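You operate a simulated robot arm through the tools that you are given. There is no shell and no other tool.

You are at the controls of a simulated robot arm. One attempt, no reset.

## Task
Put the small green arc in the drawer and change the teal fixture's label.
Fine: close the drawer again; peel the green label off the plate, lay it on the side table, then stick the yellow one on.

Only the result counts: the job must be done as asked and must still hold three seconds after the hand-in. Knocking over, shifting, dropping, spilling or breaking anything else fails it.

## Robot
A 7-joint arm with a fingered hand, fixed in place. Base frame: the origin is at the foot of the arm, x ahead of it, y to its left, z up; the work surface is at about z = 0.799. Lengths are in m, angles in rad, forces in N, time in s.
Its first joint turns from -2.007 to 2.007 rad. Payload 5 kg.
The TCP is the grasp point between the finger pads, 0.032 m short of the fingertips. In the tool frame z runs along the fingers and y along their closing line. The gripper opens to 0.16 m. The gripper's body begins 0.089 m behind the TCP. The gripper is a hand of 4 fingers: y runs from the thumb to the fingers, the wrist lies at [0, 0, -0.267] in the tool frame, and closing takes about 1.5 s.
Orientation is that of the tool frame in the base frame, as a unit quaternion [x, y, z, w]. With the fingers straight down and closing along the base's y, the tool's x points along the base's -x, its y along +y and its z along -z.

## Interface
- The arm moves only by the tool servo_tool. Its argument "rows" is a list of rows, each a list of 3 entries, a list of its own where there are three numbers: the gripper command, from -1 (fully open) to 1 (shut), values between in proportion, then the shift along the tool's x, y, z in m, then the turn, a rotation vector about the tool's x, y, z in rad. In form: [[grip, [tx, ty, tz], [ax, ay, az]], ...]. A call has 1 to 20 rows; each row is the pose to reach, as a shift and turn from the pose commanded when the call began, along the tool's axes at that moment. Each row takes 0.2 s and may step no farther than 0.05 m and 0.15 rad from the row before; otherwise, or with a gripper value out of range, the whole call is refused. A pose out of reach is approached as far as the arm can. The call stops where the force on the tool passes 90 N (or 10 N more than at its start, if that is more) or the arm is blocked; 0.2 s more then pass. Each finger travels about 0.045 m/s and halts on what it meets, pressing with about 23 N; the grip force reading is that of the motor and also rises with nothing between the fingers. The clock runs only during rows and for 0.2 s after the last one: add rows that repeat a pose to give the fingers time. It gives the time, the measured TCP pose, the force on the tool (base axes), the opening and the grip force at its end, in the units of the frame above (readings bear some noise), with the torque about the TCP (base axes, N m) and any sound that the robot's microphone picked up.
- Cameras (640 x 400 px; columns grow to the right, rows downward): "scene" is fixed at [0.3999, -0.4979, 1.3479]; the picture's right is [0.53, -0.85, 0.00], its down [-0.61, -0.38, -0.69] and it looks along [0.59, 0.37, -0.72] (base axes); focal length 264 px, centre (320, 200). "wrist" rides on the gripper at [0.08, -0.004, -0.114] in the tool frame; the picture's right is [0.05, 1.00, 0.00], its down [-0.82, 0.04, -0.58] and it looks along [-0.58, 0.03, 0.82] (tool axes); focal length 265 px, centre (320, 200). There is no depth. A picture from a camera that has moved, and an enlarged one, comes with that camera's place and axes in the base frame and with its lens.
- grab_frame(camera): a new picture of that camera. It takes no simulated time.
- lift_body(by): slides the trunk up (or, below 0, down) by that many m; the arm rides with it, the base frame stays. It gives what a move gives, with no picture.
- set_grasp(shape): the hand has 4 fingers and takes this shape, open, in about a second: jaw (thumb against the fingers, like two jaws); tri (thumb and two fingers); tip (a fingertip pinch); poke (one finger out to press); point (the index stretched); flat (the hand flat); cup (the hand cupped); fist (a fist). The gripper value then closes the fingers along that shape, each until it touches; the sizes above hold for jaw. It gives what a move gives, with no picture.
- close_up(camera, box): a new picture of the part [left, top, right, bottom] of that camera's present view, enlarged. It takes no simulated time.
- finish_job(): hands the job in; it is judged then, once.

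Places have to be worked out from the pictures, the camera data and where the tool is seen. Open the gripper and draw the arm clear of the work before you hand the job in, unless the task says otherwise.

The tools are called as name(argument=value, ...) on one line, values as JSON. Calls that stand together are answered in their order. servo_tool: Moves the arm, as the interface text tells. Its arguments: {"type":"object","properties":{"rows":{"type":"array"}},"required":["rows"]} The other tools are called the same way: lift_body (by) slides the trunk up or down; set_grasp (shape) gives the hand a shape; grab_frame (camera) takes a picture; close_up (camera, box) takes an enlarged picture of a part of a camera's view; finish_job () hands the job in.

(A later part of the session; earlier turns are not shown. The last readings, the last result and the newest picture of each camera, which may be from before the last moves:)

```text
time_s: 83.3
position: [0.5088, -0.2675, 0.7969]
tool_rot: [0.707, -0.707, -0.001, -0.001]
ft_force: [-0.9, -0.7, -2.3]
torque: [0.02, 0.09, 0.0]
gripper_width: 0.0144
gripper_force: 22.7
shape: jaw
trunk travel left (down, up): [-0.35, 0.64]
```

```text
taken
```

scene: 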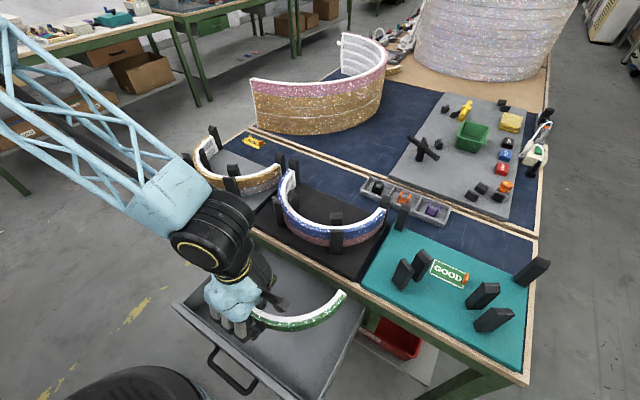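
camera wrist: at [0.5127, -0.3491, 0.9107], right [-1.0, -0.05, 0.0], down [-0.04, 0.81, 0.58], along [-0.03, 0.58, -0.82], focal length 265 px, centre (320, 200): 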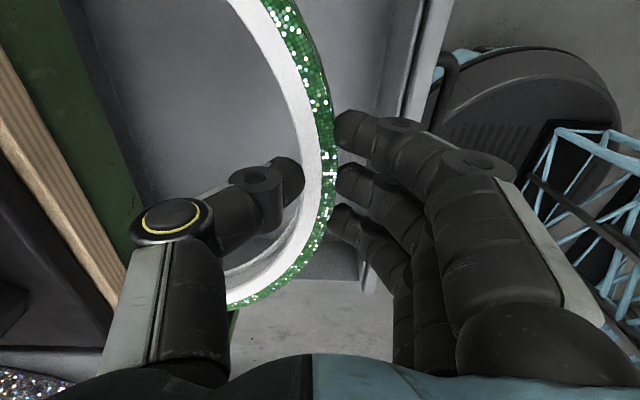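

I lower the arc down into the drawer to just above its floor.

servo_tool(rows=[[1, [0, 0, 0.02], [0, 0, 0]], [1, [0, 0, 0.04], [0, 0, 0]], [1, [0, 0, 0.06], [0, 0, 0]], [1, [0, 0, 0.08], [0, 0, 0]], [1, [0, 0, 0.095], [0, 0, 0]], [1, [0, 0, 0.104], [0, 0, 0]]])

grab_frame(camera="wrist")

close_up(camera="scene", box=[170, 200, 400, 400])

```text
time_s: 84.7
position: [0.508, -0.2675, 0.6931]
tool_rot: [-0.706, 0.708, 0.0, 0.001]
ft_force: [-0.7, 0.2, -1.7]
torque: [-0.03, 0.08, -0.01]
gripper_width: 0.0142
gripper_force: 23.4
shape: jaw
trunk travel left (down, up): [-0.35, 0.64]
```

```text
taken
camera wrist: at [0.5131, -0.35, 0.8065], right [-1.0, -0.05, 0.0], down [-0.04, 0.81, 0.58], along [-0.03, 0.58, -0.82], focal length 265 px, centre (320, 200)
```

wrist: 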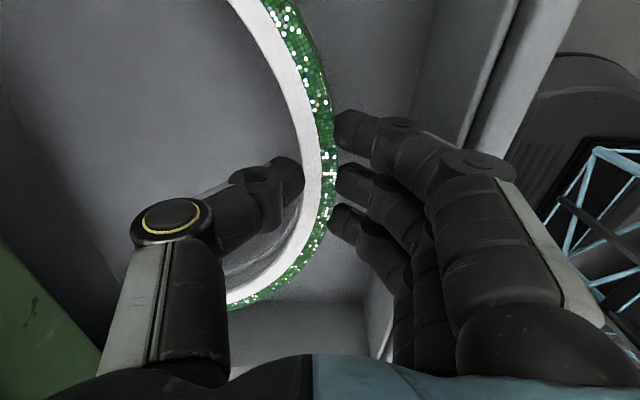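

```text
2.00 times, centred on (285, 300) of scene
camera zoom: at [0.3999, -0.4979, 1.3479], right [0.53, -0.85, 0.0], down [-0.61, -0.38, -0.69], along [0.59, 0.37, -0.72], focal length 529 px, centre (390, 0)
```

zoom: 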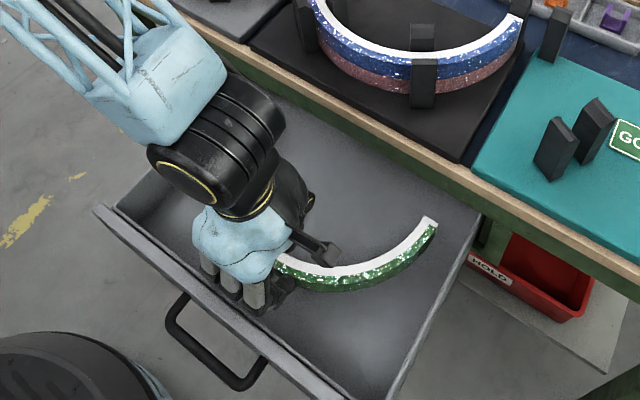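

The arc is inside the drawer just above the floor. I shift 1.5 cm inward for finger room, then lower gently until it touches.

servo_tool(rows=[[1, [0, -0.008, 0], [0, 0, 0]], [1, [0, -0.015, 0], [0, 0, 0]], [1, [0, -0.015, 0.004], [0, 0, 0]], [1, [0, -0.015, 0.008], [0, 0, 0]], [1, [0, -0.015, 0.011], [0, 0, 0]], [1, [0, -0.015, 0.013], [0, 0, 0]]])

```text
time_s: 86.1
position: [0.5247, -0.2672, 0.6806]
tool_rot: [0.708, -0.707, -0.001, 0.0]
ft_force: [-0.4, -0.1, -2.0]
torque: [0.01, 0.06, -0.01]
gripper_width: 0.0144
gripper_force: 23.2
shape: jaw
trunk travel left (down, up): [-0.35, 0.64]
```

No contact yet at TCP z=0.681; I keep lowering in 2 mm steps.

servo_tool(rows=[[1, [0, 0, 0.002], [0, 0, 0]], [1, [0, 0, 0.004], [0, 0, 0]], [1, [0, 0, 0.006], [0, 0, 0]]])

```text
time_s: 86.9
position: [0.5233, -0.2679, 0.6741]
tool_rot: [0.707, -0.707, -0.001, 0.0]
ft_force: [-0.2, -0.1, -2.7]
torque: [-0.02, 0.07, 0.01]
gripper_width: 0.0141
gripper_force: 22.7
shape: jaw
trunk travel left (down, up): [-0.35, 0.64]
```

Still no clear contact; I continue another 6 mm in small steps.

servo_tool(rows=[[1, [0, 0, 0.002], [0, 0, 0]], [1, [0, 0, 0.004], [0, 0, 0]], [1, [0, 0, 0.006], [0, 0, 0]]])

grab_frame(camera="wrist")

close_up(camera="scene", box=[240, 280, 400, 380])

```text
time_s: 87.7
position: [0.5242, -0.2679, 0.6691]
tool_rot: [0.707, -0.707, 0.0, -0.001]
ft_force: [0.6, 0.6, -1.6]
torque: [-0.02, 0.08, 0.02]
gripper_width: 0.0144
gripper_force: 22.9
shape: jaw
trunk travel left (down, up): [-0.35, 0.64]
```

```text
taken
camera wrist: at [0.5281, -0.3495, 0.7817], right [-1.0, -0.05, 0.0], down [-0.04, 0.81, 0.58], along [-0.03, 0.58, -0.82], focal length 265 px, centre (320, 200)
```

wrist: 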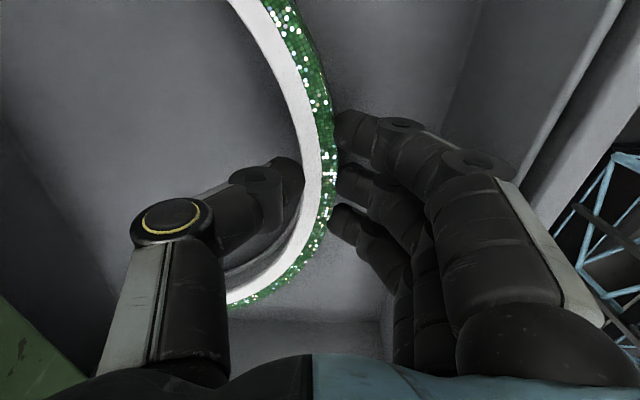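

```text
4.00 times, centred on (320, 330) of scene
camera zoom: at [0.3999, -0.4979, 1.3479], right [0.53, -0.85, 0.0], down [-0.61, -0.38, -0.69], along [0.59, 0.37, -0.72], focal length 1058 px, centre (320, -320)
```

zoom: 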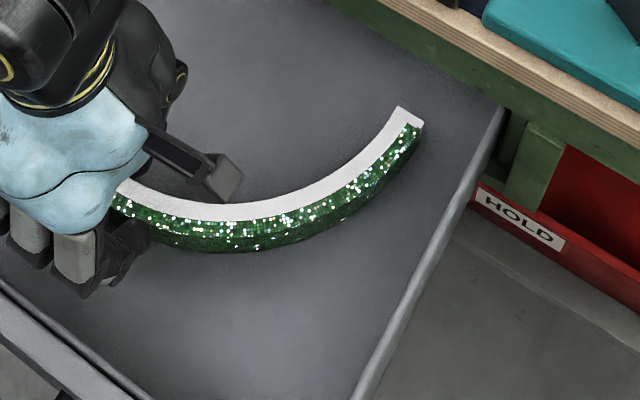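

The shadow shows a small gap remaining, so the floor is a bit lower than estimated. I keep lowering in small steps.

servo_tool(rows=[[1, [0, 0, 0.003], [0, 0, 0]], [1, [0, 0, 0.006], [0, 0, 0]], [1, [0, 0, 0.008], [0, 0, 0]]])

```text
time_s: 88.5
position: [0.5225, -0.2683, 0.6631]
tool_rot: [0.707, -0.707, 0.001, -0.001]
ft_force: [-0.9, 0.6, 26.7]
torque: [0.04, 0.04, 0.02]
gripper_width: 0.0154
gripper_force: 23.2
shape: jaw
trunk travel left (down, up): [-0.35, 0.64]
```

Contact with the floor (27 N upward). I ease up 3 mm to unload, then open the fingers modestly to release the arc.

servo_tool(rows=[[1, [0, 0, -0.003], [0, 0, 0]], [1, [0, 0, -0.003], [0, 0, 0]], [0.85, [0, 0, -0.003], [0, 0, 0]], [0.7, [0, 0, -0.003], [0, 0, 0]], [0.6, [0, 0, -0.003], [0, 0, 0]], [0.6, [0, 0, -0.003], [0, 0, 0]], [0.6, [0, 0, -0.003], [0, 0, 0]]])

close_up(camera="wrist", box=[180, 60, 460, 260])

close_up(camera="scene", box=[200, 260, 400, 390])

```text
time_s: 90.1
position: [0.5244, -0.2675, 0.6636]
tool_rot: [0.707, -0.707, 0.0, 0.0]
ft_force: [-0.6, -0.3, 0.3]
torque: [0.02, -0.02, -0.02]
gripper_width: 0.0312
gripper_force: 0.0
shape: jaw
trunk travel left (down, up): [-0.35, 0.64]
```

```text
2.00 times, centred on (320, 160) of wrist
camera zoom: at [0.5273, -0.3488, 0.7773], right [-1.0, -0.05, 0.0], down [-0.04, 0.81, 0.58], along [-0.03, 0.58, -0.82], focal length 531 px, centre (320, 280)
```

zoom: 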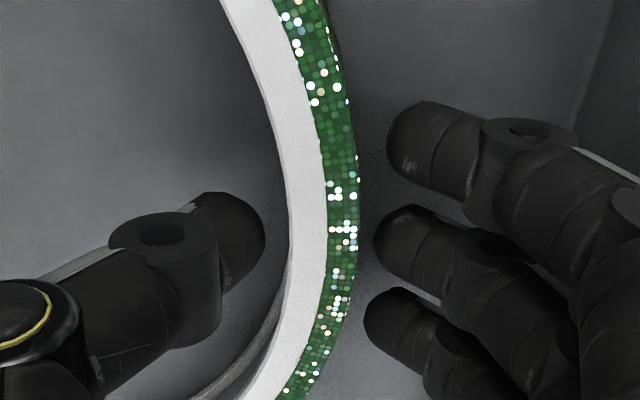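

```text
3.08 times, centred on (300, 325) of scene
camera zoom: at [0.3999, -0.4979, 1.3479], right [0.53, -0.85, 0.0], down [-0.61, -0.38, -0.69], along [0.59, 0.37, -0.72], focal length 814 px, centre (382, -185)
```

zoom: 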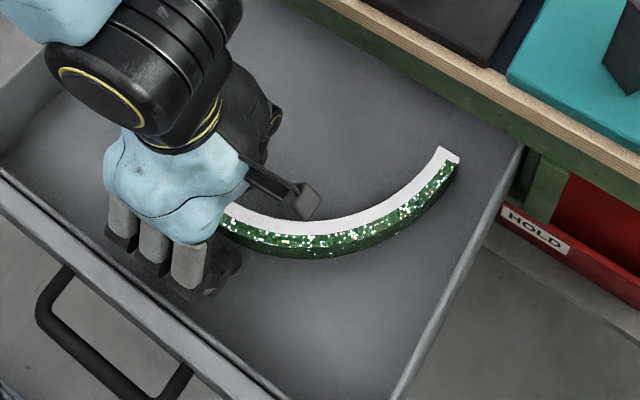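

The arc is released on the drawer floor. I raise the hand straight up out of the drawer.

servo_tool(rows=[[0.55, [0, 0, -0.01], [0, 0, 0]], [0.55, [0, 0, -0.025], [0, 0, 0]], [0.55, [0, 0, -0.05], [0, 0, 0]], [0.55, [0, 0, -0.085], [0, 0, 0]], [0.55, [0, 0, -0.12], [0, 0, 0]], [0.55, [0, 0, -0.16], [0, 0, 0]], [0.55, [0, 0, -0.2], [0, 0, 0]]])

grab_frame(camera="wrist")

grab_frame(camera="scene")

```text
time_s: 91.7
position: [0.5233, -0.2673, 0.8634]
tool_rot: [0.707, -0.707, 0.0, -0.001]
ft_force: [-0.7, -0.3, 0.5]
torque: [0.02, -0.01, 0.0]
gripper_width: 0.0352
gripper_force: 0.0
shape: jaw
trunk travel left (down, up): [-0.35, 0.64]
```

```text
taken
camera wrist: at [0.5269, -0.3491, 0.978], right [-1.0, -0.05, 0.0], down [-0.04, 0.81, 0.58], along [-0.03, 0.58, -0.82], focal length 265 px, centre (320, 200)
```

wrist: 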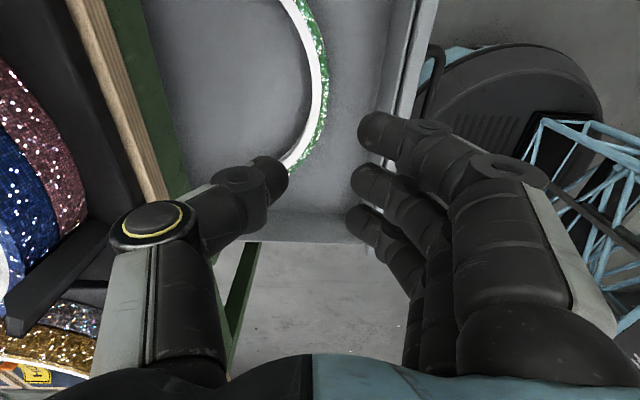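

```text
taken
```

scene: 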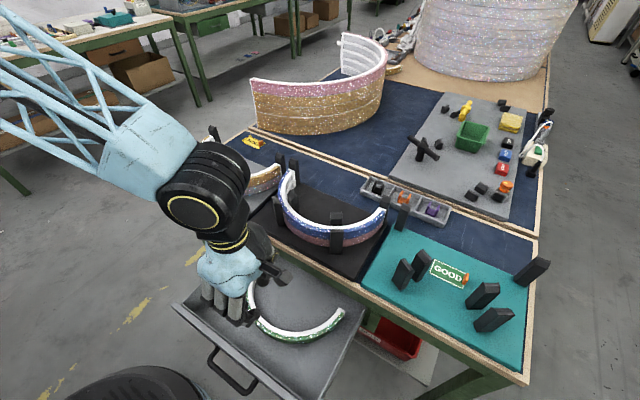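

The arc rests in the drawer. To close the drawer I first grip the panel's top edge again from above (panel centre x≈0.437) and push it most of the way in.

servo_tool(rows=[[0.25, [0, 0.03, 0], [0, 0, 0]], [0.25, [0, 0.06, 0], [0, 0, 0]], [0.25, [0, 0.087, 0], [0, 0, 0]], [0.25, [0, 0.087, 0.02], [0, 0, 0]], [0.25, [0, 0.087, 0.04], [0, 0, 0]]])

grab_frame(camera="wrist")

```text
time_s: 92.9
position: [0.4364, -0.2693, 0.8238]
tool_rot: [0.707, -0.707, 0.0, -0.001]
ft_force: [0.3, 0.3, 0.4]
torque: [-0.01, 0.0, 0.0]
gripper_width: 0.0594
gripper_force: 0.1
shape: jaw
trunk travel left (down, up): [-0.35, 0.64]
```

```text
taken
camera wrist: at [0.4404, -0.3496, 0.9367], right [-1.0, -0.05, 0.0], down [-0.04, 0.81, 0.58], along [-0.03, 0.58, -0.82], focal length 265 px, centre (320, 200)
```

wrist: 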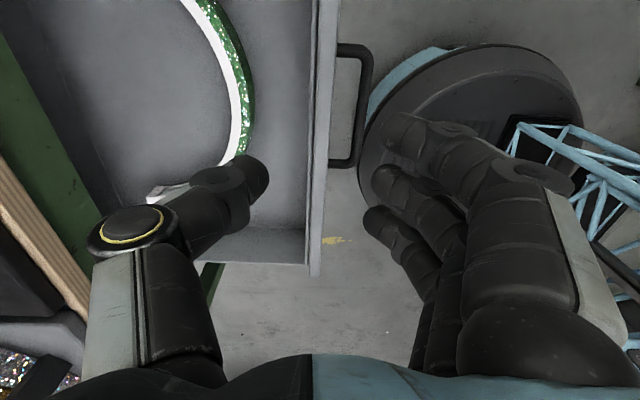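

The panel edge is centred under the grip. I lower, close on it, and push it in by about 12 cm.

servo_tool(rows=[[0.25, [0, 0, 0.03], [0, 0, 0]], [0.25, [0, 0, 0.06], [0, 0, 0]], [0.25, [0, 0, 0.09], [0, 0, 0]], [0.25, [0, 0, 0.108], [0, 0, 0]], [0.6, [0, 0, 0.108], [0, 0, 0]], [1, [0, 0, 0.108], [0, 0, 0]], [1, [0, 0, 0.108], [0, 0, 0]], [1, [0, 0, 0.108], [0, 0, 0]]])

servo_tool(rows=[[1, [0, -0.01, 0], [0, 0, 0]], [1, [0, -0.022, 0], [0, 0, 0]], [1, [0, -0.036, 0], [0, 0, 0]], [1, [0, -0.05, 0], [0, 0, 0]], [1, [0, -0.064, 0], [0, 0, 0]], [1, [0, -0.078, 0], [0, 0, 0]], [1, [0, -0.092, 0], [0, 0, 0]], [1, [0, -0.105, 0], [0, 0, 0]], [1, [0, -0.115, 0], [0, 0, 0]], [1, [0, -0.12, 0], [0, 0, 0]]])

grab_frame(camera="wrist")

grab_frame(camera="scene")

```text
time_s: 94.7
position: [0.4371, -0.2694, 0.7167]
tool_rot: [0.707, -0.707, 0.0, -0.001]
ft_force: [-1.4, 0.3, 4.0]
torque: [0.01, -0.25, 0.03]
gripper_width: 0.0132
gripper_force: 22.7
shape: jaw
trunk travel left (down, up): [-0.35, 0.64]
```

```text
time_s: 96.9
position: [0.5556, -0.2682, 0.7155]
tool_rot: [-0.707, 0.707, 0.001, 0.001]
ft_force: [-0.2, -12.7, 2.0]
torque: [-0.32, -0.21, 0.03]
gripper_width: 0.0136
gripper_force: 22.9
shape: jaw
trunk travel left (down, up): [-0.35, 0.64]
```

```text
taken
camera wrist: at [0.5607, -0.3497, 0.8299], right [-1.0, -0.05, 0.0], down [-0.04, 0.81, 0.58], along [-0.03, 0.58, -0.82], focal length 265 px, centre (320, 200)
```

wrist: 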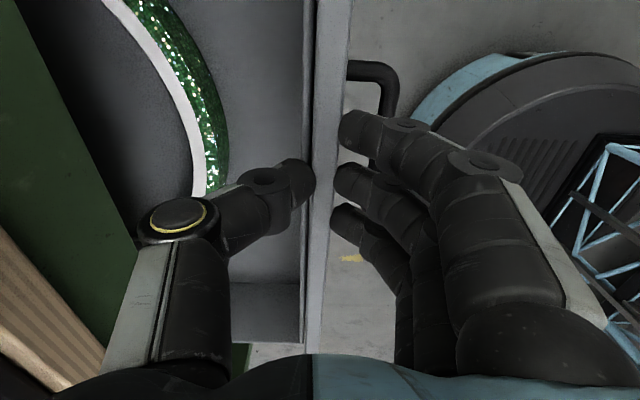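

```text
taken
```

scene: 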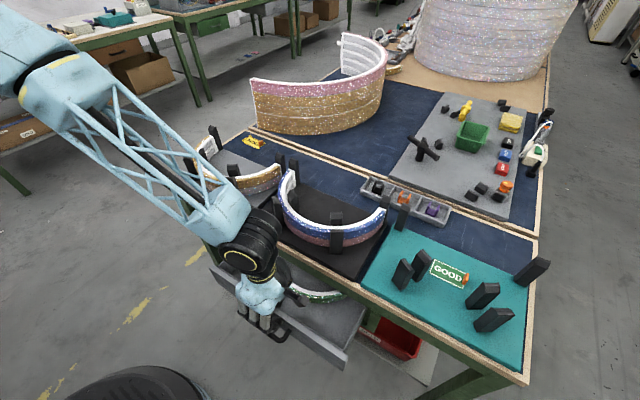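

The drawer is about 12 cm from closed. I release the panel and lift the hand.

servo_tool(rows=[[0.6, [0, 0, 0], [0, 0, 0]], [0.25, [0, 0, 0], [0, 0, 0]], [0.25, [0, 0, 0], [0, 0, 0]], [0.25, [0, 0, 0], [0, 0, 0]], [0.25, [0, 0, -0.03], [0, 0, 0]], [0.25, [0, 0, -0.06], [0, 0, 0]], [0.25, [0, 0, -0.09], [0, 0, 0]], [0.25, [0, 0, -0.12], [0, 0, 0]], [0.4, [0, 0.04, -0.13], [0, 0, 0]], [0.6, [0, 0.07, -0.13], [0, 0, 0]], [1, [0, 0.09, -0.13], [0, 0, 0]], [1, [0, 0.09, -0.13], [0, 0, 0]]])

grab_frame(camera="scene")

```text
time_s: 99.5
position: [0.4664, -0.2676, 0.8467]
tool_rot: [-0.707, 0.707, 0.0, 0.001]
ft_force: [-0.4, 0.3, 0.0]
torque: [-0.01, 0.0, 0.01]
gripper_width: 0.0003
gripper_force: 3.5
shape: jaw
trunk travel left (down, up): [-0.35, 0.64]
```

```text
taken
```

scene: 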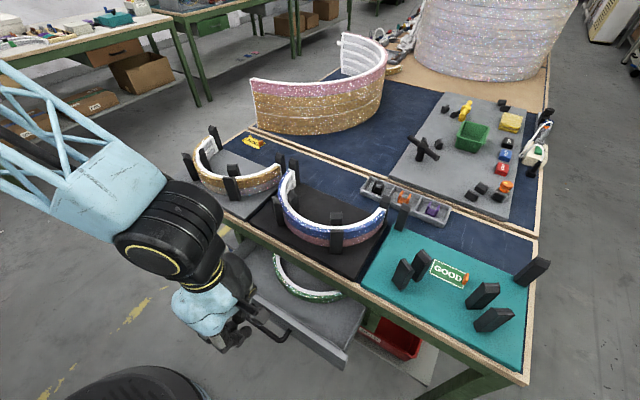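

Pushing the last part works best with the earlier pose (yaw −90°, fingers on top, tilted 60°), which I know fits under the table edge. I rotate the hand back by 180° here, above the drawer front.

servo_tool(rows=[[0.52, [0, 0, 0], [0, 0, 0.1428]], [0.52, [0, 0, 0], [0, 0, 0.2856]], [0.52, [0, 0, 0], [0, 0, 0.4284]], [0.52, [0, 0, 0], [0, 0, 0.5712]], [0.52, [0, 0, 0], [0, 0, 0.714]], [0.52, [0, 0, 0], [0, 0, 0.8568]], [0.52, [0, 0, 0], [0, 0, 0.9996]], [0.52, [0, 0, 0], [0, 0, 1.1424]], [0.52, [0, 0, 0], [0, 0, 1.2852]], [0.52, [0, 0, 0], [0, 0, 1.428]], [0.52, [0, 0, 0], [0, 0, 1.5708]]])

servo_tool(rows=[[0.52, [0, 0, 0], [0, 0, 0.1428]], [0.52, [0, 0, 0], [0, 0, 0.2856]], [0.52, [0, 0, 0], [0, 0, 0.4284]], [0.52, [0, 0, 0], [0, 0, 0.5712]], [0.52, [0, 0, 0], [0, 0, 0.714]], [0.52, [0, 0, 0], [0, 0, 0.8568]], [0.52, [0, 0, 0], [0, 0, 0.9996]], [0.52, [0, 0, 0], [0, 0, 1.1424]], [0.52, [0, 0, 0], [0, 0, 1.2852]], [0.52, [0, 0, 0], [0, 0, 1.428]], [0.52, [0, 0, 0], [0, 0, 1.5708]]])

grab_frame(camera="wrist")

```text
time_s: 101.9
position: [0.467, -0.2685, 0.8444]
tool_rot: [0.0, 1.0, 0.001, 0.001]
ft_force: [-0.7, 0.1, -1.1]
torque: [0.02, -0.02, 0.01]
gripper_width: 0.0376
gripper_force: 0.0
shape: jaw
trunk travel left (down, up): [-0.35, 0.64]
```

```text
time_s: 104.3
position: [0.4668, -0.2695, 0.8451]
tool_rot: [0.708, 0.706, 0.0, -0.001]
ft_force: [-0.3, 0.0, -0.2]
torque: [-0.01, -0.01, 0.0]
gripper_width: 0.0376
gripper_force: 0.1
shape: jaw
trunk travel left (down, up): [-0.35, 0.64]
```

```text
taken
camera wrist: at [0.4624, -0.1885, 0.9589], right [1.0, 0.05, 0.0], down [0.04, -0.82, 0.58], along [0.03, -0.58, -0.82], focal length 265 px, centre (320, 200)
```

wrist: 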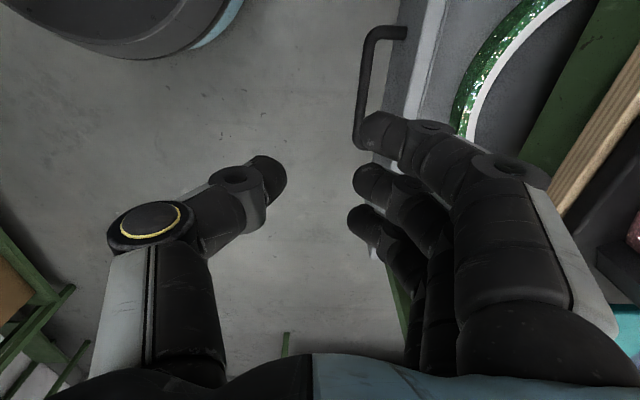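

The handle bar should now be at x≈0.509, z≈0.653. I tilt the hand to 0.8 rad while lowering to a pre-grasp point in front of the bar.

servo_tool(rows=[[0.52, [0.001, 0.001, 0.02], [-0.1143, 0, 0]], [0.52, [0.002, 0.002, 0.04], [-0.2286, 0, 0]], [0.52, [0.003, 0.003, 0.06], [-0.3429, 0, 0]], [0.52, [0.004, 0.004, 0.08], [-0.4571, 0, 0]], [0.52, [0.005, 0.005, 0.1], [-0.5714, 0, 0]], [0.52, [0.006, 0.006, 0.12], [-0.6857, 0, 0]], [0.52, [0.0075, 0.006, 0.145], [-0.8, 0, 0]], [0.52, [0.0075, 0.006, 0.145], [-0.8, 0, 0]]])

grab_frame(camera="wrist")

```text
time_s: 106.1
position: [0.4725, -0.2609, 0.6983]
tool_rot: [0.651, 0.651, 0.276, 0.275]
ft_force: [0.2, 0.3, -0.1]
torque: [-0.02, 0.03, 0.01]
gripper_width: 0.0379
gripper_force: 0.2
shape: jaw
trunk travel left (down, up): [-0.35, 0.64]
```

```text
taken
camera wrist: at [0.3889, -0.1812, 0.775], right [0.69, 0.05, 0.72], down [-0.38, -0.82, 0.43], along [0.61, -0.58, -0.55], focal length 265 px, centre (320, 200)
```

wrist: 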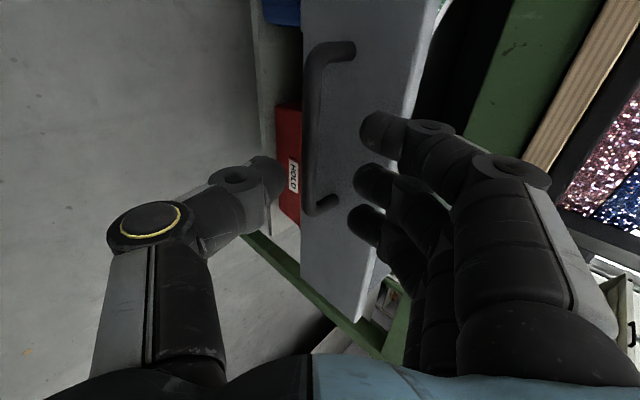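

The bar is 6 cm ahead and about 8 mm toward the thumb. I correct for that, advance to straddle it, and close.

servo_tool(rows=[[0.52, [0, -0.006, 0.005], [0, 0, 0]], [0.52, [0, -0.008, 0.015], [0, 0, 0]], [0.52, [0, -0.008, 0.027], [0, 0, 0]], [0.52, [0, -0.008, 0.038], [0, 0, 0]], [0.52, [0, -0.008, 0.046], [0, 0, 0]], [0.8, [0, -0.008, 0.046], [0, 0, 0]], [1, [0, -0.008, 0.046], [0, 0, 0]], [1, [0, -0.008, 0.046], [0, 0, 0]], [1, [0, -0.008, 0.046], [0, 0, 0]]])

grab_frame(camera="wrist")

```text
time_s: 108.1
position: [0.5011, -0.26, 0.6611]
tool_rot: [0.651, 0.651, 0.276, 0.275]
ft_force: [1.2, -0.7, -0.8]
torque: [-0.01, -0.02, -0.03]
gripper_width: 0.0073
gripper_force: 23.3
shape: jaw
trunk travel left (down, up): [-0.35, 0.64]
```

```text
taken
camera wrist: at [0.4154, -0.1805, 0.7383], right [0.7, 0.05, 0.72], down [-0.39, -0.82, 0.43], along [0.61, -0.58, -0.55], focal length 265 px, centre (320, 200)
```

wrist: 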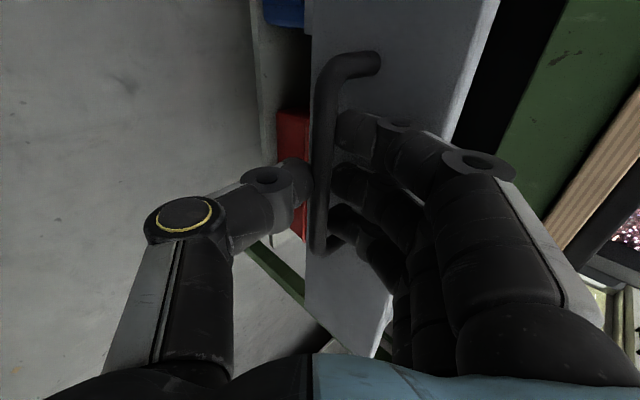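

The bar is gripped again. I push the drawer in along +x, restoring the 60° tilt on the way, stopping about 1 cm short of closed.

servo_tool(rows=[[1, [0, 0.0076, 0.0084], [-0.035, 0, 0]], [1, [0, 0.0152, 0.0168], [-0.0706, 0, 0]], [1, [0, 0.0229, 0.0253], [-0.106, 0, 0]], [1, [0, 0.0306, 0.0337], [-0.141, 0, 0]], [1, [0, 0.0382, 0.0422], [-0.176, 0, 0]], [1, [0, 0.0459, 0.0507], [-0.212, 0, 0]], [1, [0, 0.0535, 0.0592], [-0.247, 0, 0]], [1, [0, 0.0616, 0.0675], [-0.247, 0, 0]], [1, [0, 0.0698, 0.0759], [-0.247, 0, 0]]])

grab_frame(camera="wrist")

close_up(camera="scene", box=[200, 200, 400, 350])

```text
time_s: 110.1
position: [0.6033, -0.2605, 0.6582]
tool_rot: [0.613, 0.612, 0.354, 0.353]
ft_force: [-1.3, 0.9, -14.0]
torque: [-0.04, 0.38, -0.03]
gripper_width: 0.0066
gripper_force: 22.8
shape: jaw
trunk travel left (down, up): [-0.35, 0.64]
```

```text
taken
camera wrist: at [0.5029, -0.1804, 0.7123], right [0.5, 0.05, 0.86], down [-0.48, -0.82, 0.32], along [0.72, -0.58, -0.38], focal length 265 px, centre (320, 200)
```

wrist: 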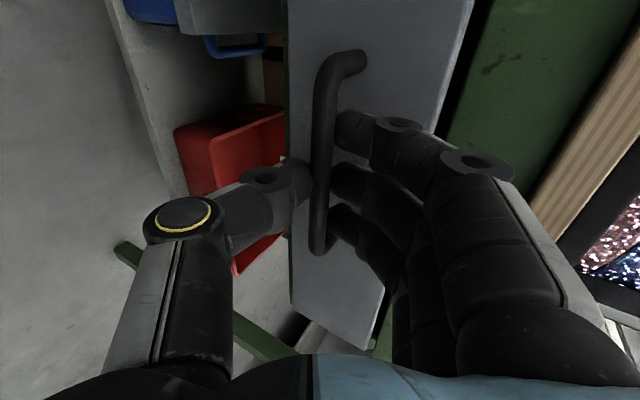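

```text
2.67 times, centred on (300, 275) of scene
camera zoom: at [0.3999, -0.4979, 1.3479], right [0.53, -0.85, 0.0], down [-0.61, -0.38, -0.69], along [0.59, 0.37, -0.72], focal length 705 px, centre (373, 0)
```

zoom: 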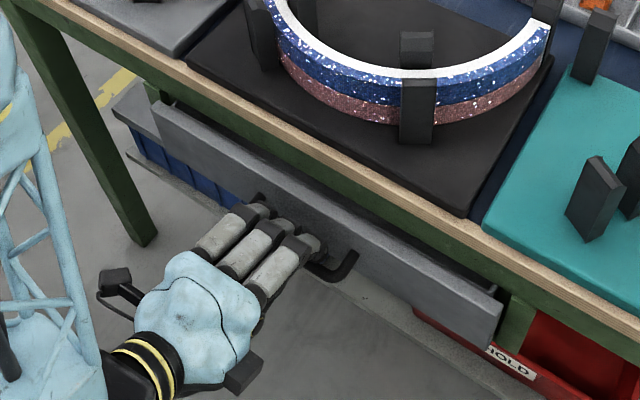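

Nearly closed. I push the remaining distance in small steps, watching for the stop.

servo_tool(rows=[[1, [0, 0.0035, 0.0025], [0, 0, 0]], [1, [0, 0.0055, 0.006], [0, 0, 0]], [1, [0, 0.0075, 0.0094], [0, 0, 0]], [1, [0, 0.009, 0.012], [0, 0, 0]]])

grab_frame(camera="wrist")

close_up(camera="scene", box=[200, 200, 400, 350])

```text
time_s: 111.1
position: [0.6164, -0.2604, 0.6607]
tool_rot: [0.612, 0.612, 0.354, 0.353]
ft_force: [-11.3, 2.0, -11.1]
torque: [0.03, 0.4, -0.01]
gripper_width: 0.0071
gripper_force: 23.1
shape: jaw
trunk travel left (down, up): [-0.35, 0.64]
```

```text
taken
camera wrist: at [0.5166, -0.1806, 0.7141], right [0.5, 0.05, 0.86], down [-0.48, -0.82, 0.32], along [0.72, -0.58, -0.38], focal length 265 px, centre (320, 200)
```

wrist: 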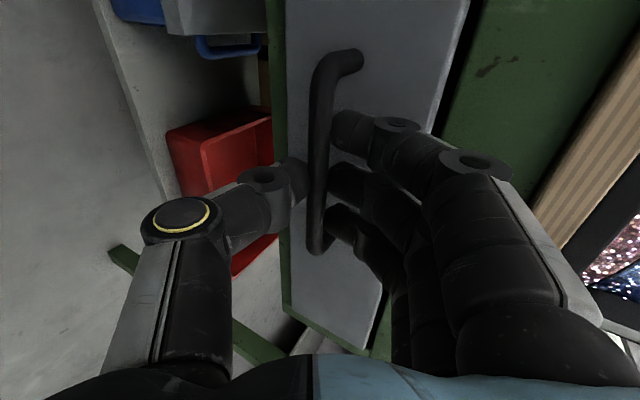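

```text
2.67 times, centred on (300, 275) of scene
camera zoom: at [0.3999, -0.4979, 1.3479], right [0.53, -0.85, 0.0], down [-0.61, -0.38, -0.69], along [0.59, 0.37, -0.72], focal length 705 px, centre (373, 0)
```

zoom: 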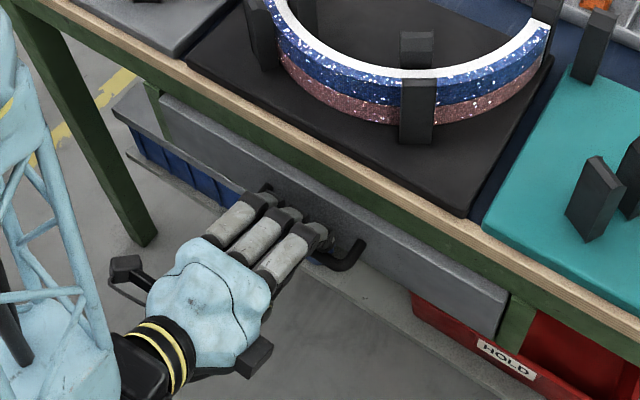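

The x force shows the drawer has met its stop, and the position matches the original closed pose. I press 2 mm more to be sure, then release the bar and back out.

servo_tool(rows=[[1, [0, 0.001, 0.0017], [0, 0, 0]], [1, [0, 0.001, 0.0017], [0, 0, 0]], [0.8, [0, 0.0, 0.0], [0, 0, 0]], [0.6, [0, 0.0, 0.0], [0, 0, 0]], [0.55, [0, 0.0, 0.0], [0, 0, 0]], [0.55, [0, 0, 0], [0, 0, 0]]])

grab_frame(camera="wrist")

```text
time_s: 112.5
position: [0.6185, -0.2604, 0.6603]
tool_rot: [0.612, 0.612, 0.354, 0.354]
ft_force: [-0.7, 0.3, -0.3]
torque: [0.0, -0.02, 0.0]
gripper_width: 0.0356
gripper_force: 0.1
shape: jaw
trunk travel left (down, up): [-0.35, 0.64]
```

```text
taken
camera wrist: at [0.5178, -0.1808, 0.7147], right [0.5, 0.05, 0.87], down [-0.48, -0.82, 0.32], along [0.72, -0.58, -0.38], focal length 265 px, centre (320, 200)
```

wrist: 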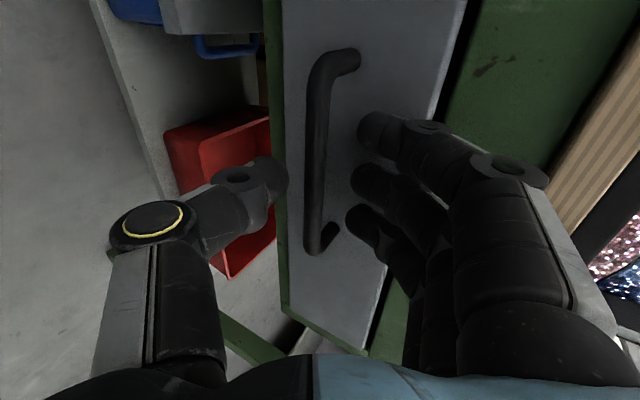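

The bar is free between the fingers. I back out along the finger axis, then rise and straighten the hand away from the table.

servo_tool(rows=[[0.55, [0, 0, -0.015], [0, 0, 0]], [0.55, [0, 0, -0.03], [0, 0, 0]], [0.55, [0, 0, -0.05], [0, 0, 0]], [0.55, [0, 0, -0.07], [0, 0, 0]], [0.55, [0, 0.005, -0.09], [0.13, 0, 0]], [0.55, [0, 0.015, -0.11], [0.26, 0, 0]], [0.55, [0, 0.025, -0.13], [0.39, 0, 0]], [0.55, [0, 0.035, -0.145], [0.52, 0, 0]], [0.55, [0, 0.05, -0.155], [0.65, 0, 0]], [0.55, [0, 0.065, -0.165], [0.78, 0, 0]], [0.55, [0, 0.08, -0.17], [0.91, 0, 0]], [0.55, [0, 0.09, -0.17], [1.047, 0, 0]]])

grab_frame(camera="scene")

grab_frame(camera="wrist")

```text
time_s: 115.3
position: [0.4938, -0.2995, 0.8247]
tool_rot: [0.735, 0.678, 0.001, -0.002]
ft_force: [-0.4, -1.9, -1.1]
torque: [0.16, -0.09, -0.01]
gripper_width: 0.0359
gripper_force: 0.0
shape: jaw
trunk travel left (down, up): [-0.35, 0.64]
stopped in row 12: the arm was blocked; the commanded pose is now the measured one
```

```text
taken
```

scene: 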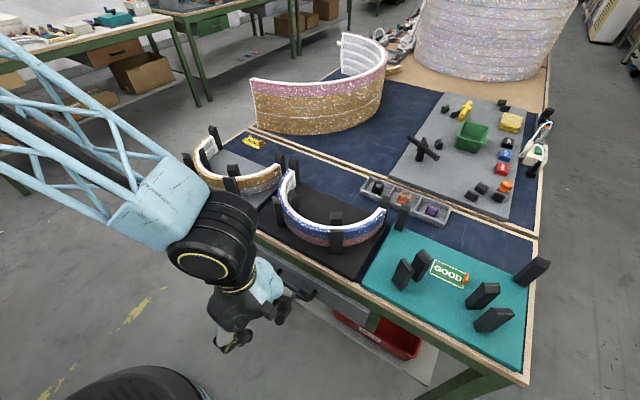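

```text
taken
camera wrist: at [0.4954, -0.2188, 0.9377], right [1.0, -0.03, 0.0], down [-0.02, -0.82, 0.58], along [-0.02, -0.58, -0.82], focal length 265 px, centre (320, 200)
```

wrist: 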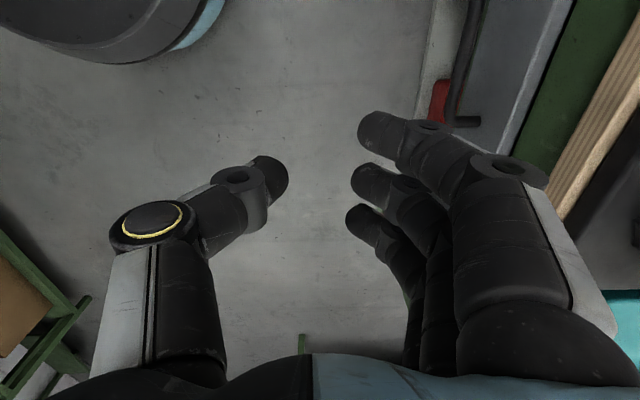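

The drawer is closed. Now the labels: I raise the trunk back and try the "tip" grasp shape to see where the fingertips meet.

lift_body(by=0.2)

set_grasp(shape="tip")

grab_frame(camera="wrist")

servo_tool(rows=[[0.6, [0, 0, 0], [0, 0, 0]], [0.6, [0, 0, 0], [0, 0, 0]], [0.6, [0, 0, 0], [0, 0, 0]], [0.6, [0, 0, 0], [0, 0, 0]], [0.6, [0, 0, 0], [0, 0, 0]], [0.6, [0, 0, 0], [0, 0, 0]], [0.6, [0, 0, 0], [0, 0, 0]]])

grab_frame(camera="wrist")

```text
time_s: 117.5
position: [0.4947, -0.2949, 1.0239]
tool_rot: [0.733, 0.68, 0.0, 0.0]
ft_force: [-0.7, 0.0, -0.8]
torque: [0.0, -0.01, -0.02]
gripper_width: 0.0358
gripper_force: 0.0
shape: jaw
trunk travel left (down, up): [-0.55, 0.44]
```

```text
time_s: 118.4
position: [0.4945, -0.2954, 1.0235]
tool_rot: [0.734, 0.679, 0.0, 0.0]
ft_force: [0.6, -0.7, 0.0]
torque: [-0.01, -0.03, 0.0]
gripper_width: 0.16
gripper_force: 0.1
shape: tip
trunk travel left (down, up): [-0.55, 0.44]
```

```text
taken
camera wrist: at [0.4965, -0.2156, 1.1379], right [1.0, -0.03, 0.0], down [-0.02, -0.82, 0.58], along [-0.01, -0.58, -0.82], focal length 265 px, centre (320, 200)
```

wrist: 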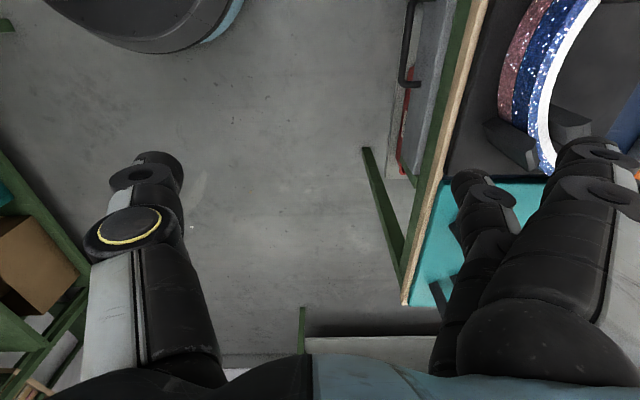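

```text
time_s: 120.0
position: [0.4943, -0.2952, 1.0236]
tool_rot: [0.734, 0.68, 0.0, 0.0]
ft_force: [0.1, -0.2, -0.9]
torque: [0.02, 0.0, 0.0]
gripper_width: 0.0324
gripper_force: 0.0
shape: tip
trunk travel left (down, up): [-0.55, 0.44]
```

```text
taken
camera wrist: at [0.4965, -0.2156, 1.1379], right [1.0, -0.03, 0.0], down [-0.02, -0.82, 0.58], along [-0.01, -0.58, -0.82], focal length 265 px, centre (320, 200)
```

wrist: 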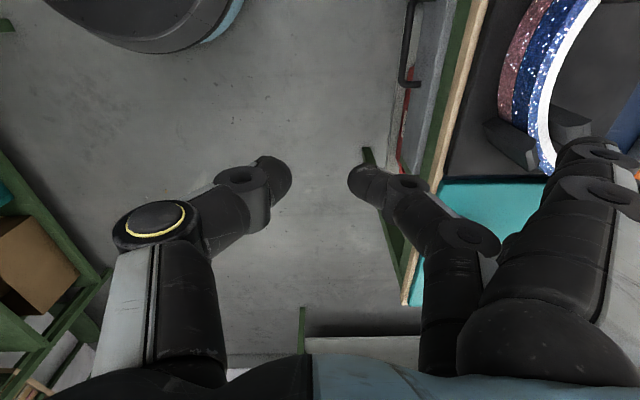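

In "tip" the thumb meets the middle finger, with the index held out to the side. I zoom in to see where the index tip is, since it could meet a fixture post.

close_up(camera="wrist", box=[400, 100, 640, 300])

close_up(camera="scene", box=[160, 120, 400, 360])

```text
2.00 times, centred on (520, 200) of wrist
camera zoom: at [0.4965, -0.2156, 1.1379], right [1.0, -0.03, 0.0], down [-0.02, -0.82, 0.58], along [-0.01, -0.58, -0.82], focal length 531 px, centre (-80, 200)
```

zoom: 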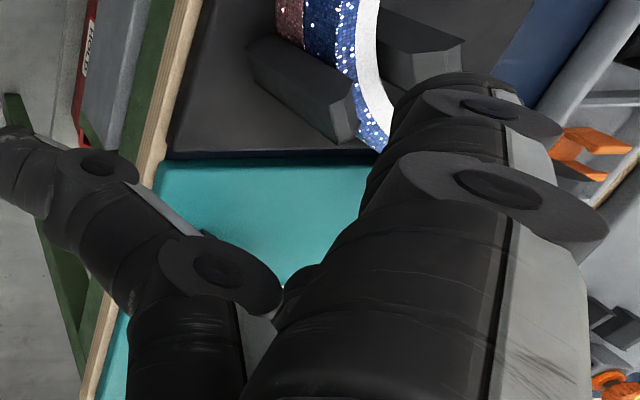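

```text
1.67 times, centred on (280, 240) of scene
camera zoom: at [0.3999, -0.4979, 1.3479], right [0.53, -0.85, 0.0], down [-0.61, -0.38, -0.69], along [0.59, 0.37, -0.72], focal length 441 px, centre (387, 133)
```

zoom: 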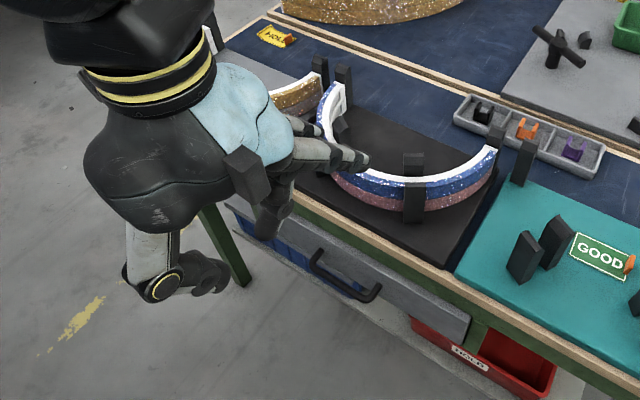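

In "tip" the index and ring splay out sideways near post height, so "jaw" with a small opening is safer here. I go back to jaw and move over the teal plate with yaw 0 to measure the tab and posts now that the arc is gone.

set_grasp(shape="jaw")

servo_tool(rows=[[-0.2, [-0.021, 0.0155, 0], [0, 0, -0.1373]], [0.2, [-0.0419, 0.031, 0], [0, 0, -0.2747]], [0.375, [-0.0629, 0.0465, 0], [0, 0, -0.412]], [0.375, [-0.0838, 0.062, 0], [0, 0, -0.5493]], [0.375, [-0.1048, 0.0775, 0], [0, 0, -0.6867]], [0.375, [-0.1257, 0.093, 0], [0, 0, -0.824]], [0.375, [-0.1467, 0.1084, 0], [0, 0, -0.9613]], [0.375, [-0.1676, 0.1239, 0], [0, 0, -1.0987]], [0.375, [-0.1886, 0.1394, 0], [0, 0, -1.236]], [0.375, [-0.2095, 0.1549, 0], [0, 0, -1.3733]], [0.375, [-0.2305, 0.1704, 0], [0, 0, -1.5107]], [0.375, [-0.2514, 0.1859, 0], [0, 0, -1.648]]])

grab_frame(camera="wrist")

grab_frame(camera="scene")

```text
time_s: 120.9
position: [0.4947, -0.2946, 1.0234]
tool_rot: [0.734, 0.679, -0.001, 0.0]
ft_force: [-0.7, -0.4, 0.5]
torque: [-0.03, -0.04, 0.03]
gripper_width: 0.1598
gripper_force: 0.1
shape: jaw
trunk travel left (down, up): [-0.55, 0.44]
```

```text
time_s: 123.5
position: [0.6617, -0.5607, 1.0255]
tool_rot: [-0.001, 1.0, 0.0, 0.001]
ft_force: [0.5, -0.1, 0.2]
torque: [-0.01, -0.02, 0.01]
gripper_width: 0.0506
gripper_force: 0.0
shape: jaw
trunk travel left (down, up): [-0.55, 0.44]
```

```text
taken
camera wrist: at [0.5806, -0.5658, 1.1385], right [-0.05, 1.0, 0.0], down [0.82, 0.04, 0.58], along [0.58, 0.03, -0.82], focal length 265 px, centre (320, 200)
```

wrist: 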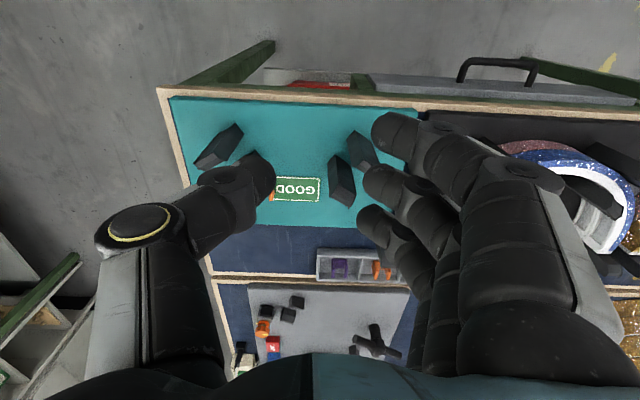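

```text
taken
```

scene: 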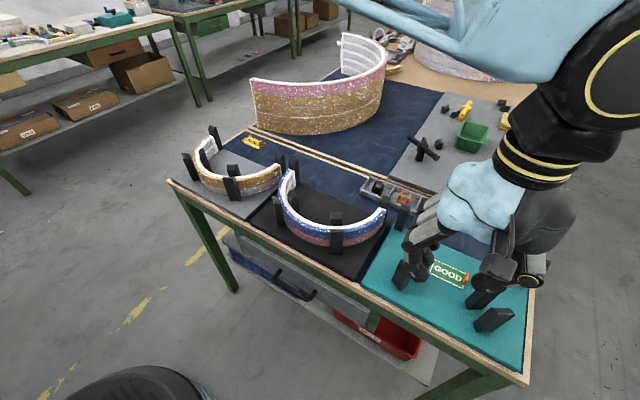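

I zoom in on the label and posts in both cameras.

close_up(camera="wrist", box=[160, 90, 420, 250])

close_up(camera="scene", box=[390, 220, 550, 350])

```text
2.46 times, centred on (290, 170) of wrist
camera zoom: at [0.5806, -0.5658, 1.1385], right [-0.05, 1.0, 0.0], down [0.82, 0.04, 0.58], along [0.58, 0.03, -0.82], focal length 653 px, centre (394, 274)
```

zoom: 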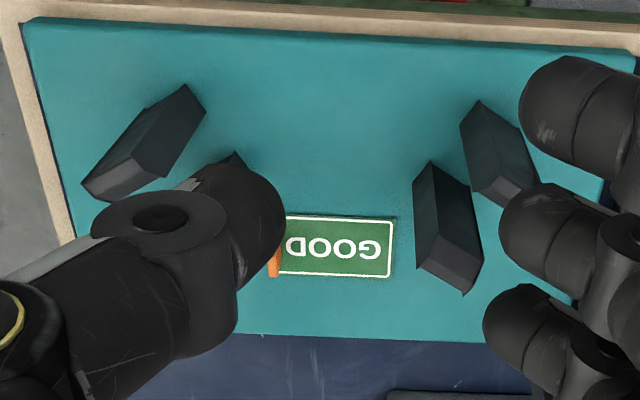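

```text
3.08 times, centred on (470, 285) of scene
camera zoom: at [0.3999, -0.4979, 1.3479], right [0.53, -0.85, 0.0], down [-0.61, -0.38, -0.69], along [0.59, 0.37, -0.72], focal length 814 px, centre (-142, -62)
```

zoom: 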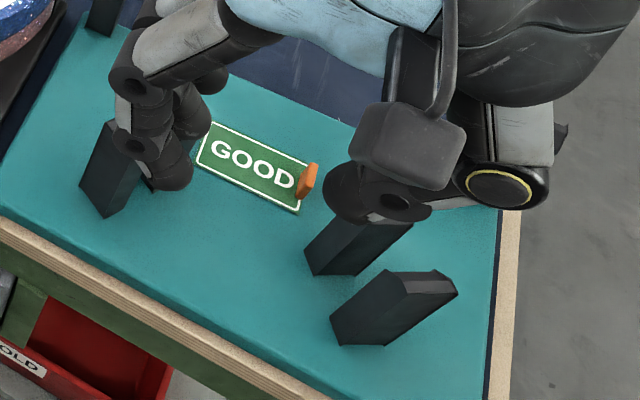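

The inner-left post (x 0.736–0.775, y −0.546…−0.514, top z≈0.88) is near where the index finger would be, so I'll approach the tab with a slight negative yaw. First I test reach above the tab at (0.787, −0.622), tool vertical.

servo_tool(rows=[[0.375, [-0.031, -0.0153, 0.0], [0, 0, 0.0625]], [0.375, [-0.062, -0.0305, 0.01], [0, 0, 0.125]], [0.375, [-0.093, -0.0458, 0.04], [0, 0, 0.1875]], [0.375, [-0.125, -0.061, 0.07], [0, 0, 0.25]], [0.375, [-0.125, -0.061, 0.07], [0, 0, 0.25]]])

grab_frame(camera="wrist")

close_up(camera="scene", box=[380, 180, 560, 320])

```text
time_s: 124.7
position: [0.7864, -0.616, 0.9537]
tool_rot: [0.124, 0.992, 0.0, 0.0]
ft_force: [0.8, 0.3, 1.1]
torque: [-0.01, 0.02, -0.02]
gripper_width: 0.0501
gripper_force: 0.1
shape: jaw
trunk travel left (down, up): [-0.55, 0.44]
```

```text
taken
camera wrist: at [0.7072, -0.6024, 1.0681], right [0.2, 0.98, 0.0], down [0.8, -0.16, 0.58], along [0.57, -0.11, -0.82], focal length 265 px, centre (320, 200)
```

wrist: 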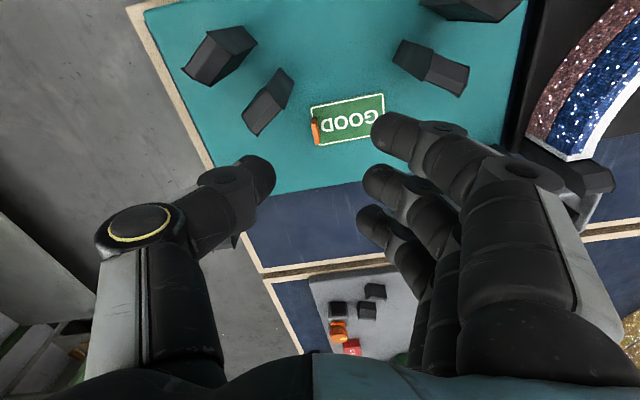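

```text
2.86 times, centred on (470, 250) of scene
camera zoom: at [0.3999, -0.4979, 1.3479], right [0.53, -0.85, 0.0], down [-0.61, -0.38, -0.69], along [0.59, 0.37, -0.72], focal length 756 px, centre (-109, 57)
```

zoom: 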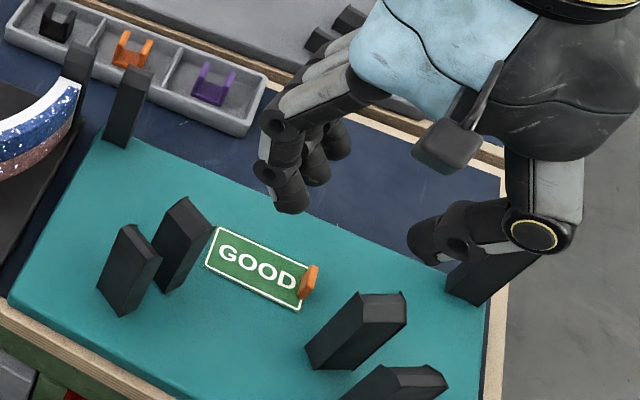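

No reach complaint. The tab and label are clearly visible from above; I zoom in to locate the tab precisely.

close_up(camera="wrist", box=[280, 70, 420, 170])

close_up(camera="scene", box=[430, 250, 490, 300])

```text
4.00 times, centred on (350, 120) of wrist
camera zoom: at [0.7072, -0.6024, 1.0681], right [0.2, 0.98, 0.0], down [0.8, -0.16, 0.58], along [0.57, -0.11, -0.82], focal length 1062 px, centre (200, 520)
```

zoom: 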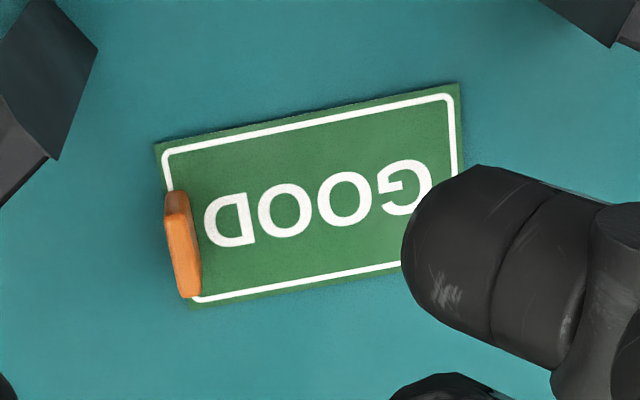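

```text
8.00 times, centred on (460, 275) of scene
camera zoom: at [0.3999, -0.4979, 1.3479], right [0.53, -0.85, 0.0], down [-0.61, -0.38, -0.69], along [0.59, 0.37, -0.72], focal length 2116 px, centre (-800, -400)
```

zoom: 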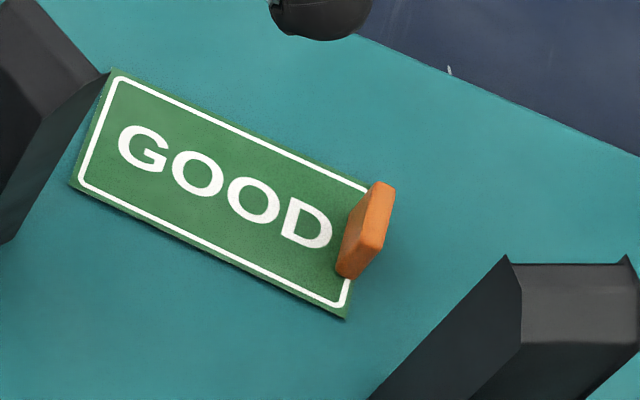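

Tab measured at x 0.789–0.8095, y≈−0.623, z 0.811–0.828. I narrow the opening to about 3.5 cm and descend to z≈0.87 above it, then re-check alignment.

servo_tool(rows=[[0.55, [-0.003, -0.002, 0.02], [0, 0, 0]], [0.55, [-0.006, -0.004, 0.04], [0, 0, 0]], [0.55, [-0.006, -0.004, 0.06], [0, 0, 0]], [0.55, [-0.006, -0.004, 0.08], [0, 0, 0]], [0.55, [-0.006, -0.004, 0.08], [0, 0, 0]]])

grab_frame(camera="wrist")

close_up(camera="scene", box=[400, 210, 540, 320])

```text
time_s: 125.9
position: [0.7904, -0.6265, 0.8729]
tool_rot: [0.124, 0.992, 0.001, 0.0]
ft_force: [3.3, -1.2, 0.9]
torque: [-0.01, 0.03, 0.1]
gripper_width: 0.0365
gripper_force: 0.0
shape: jaw
trunk travel left (down, up): [-0.55, 0.44]
```

```text
taken
camera wrist: at [0.7114, -0.612, 0.9865], right [0.2, 0.98, 0.0], down [0.8, -0.16, 0.58], along [0.57, -0.11, -0.82], focal length 265 px, centre (320, 200)
```

wrist: 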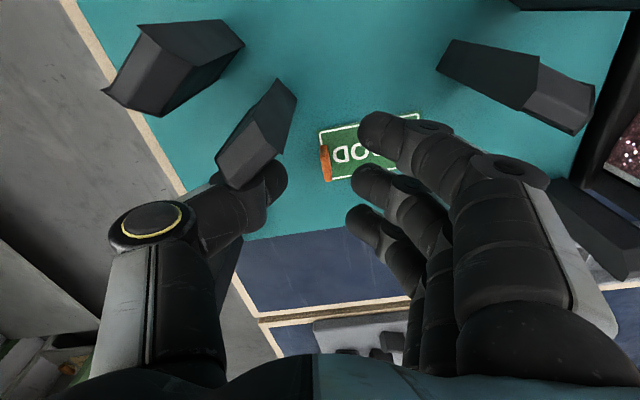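

```text
3.64 times, centred on (470, 265) of scene
camera zoom: at [0.3999, -0.4979, 1.3479], right [0.53, -0.85, 0.0], down [-0.61, -0.38, -0.69], along [0.59, 0.37, -0.72], focal length 962 px, centre (-226, -36)
```

zoom: 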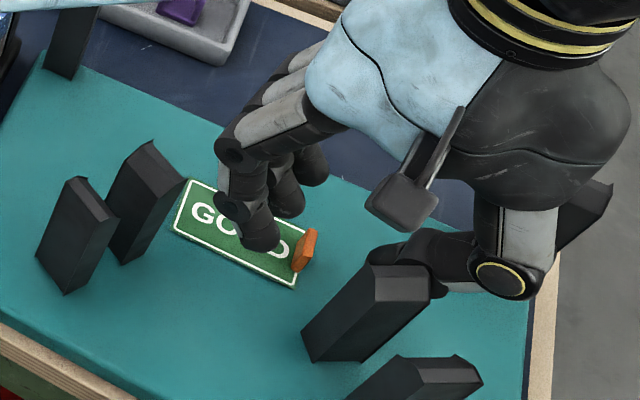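

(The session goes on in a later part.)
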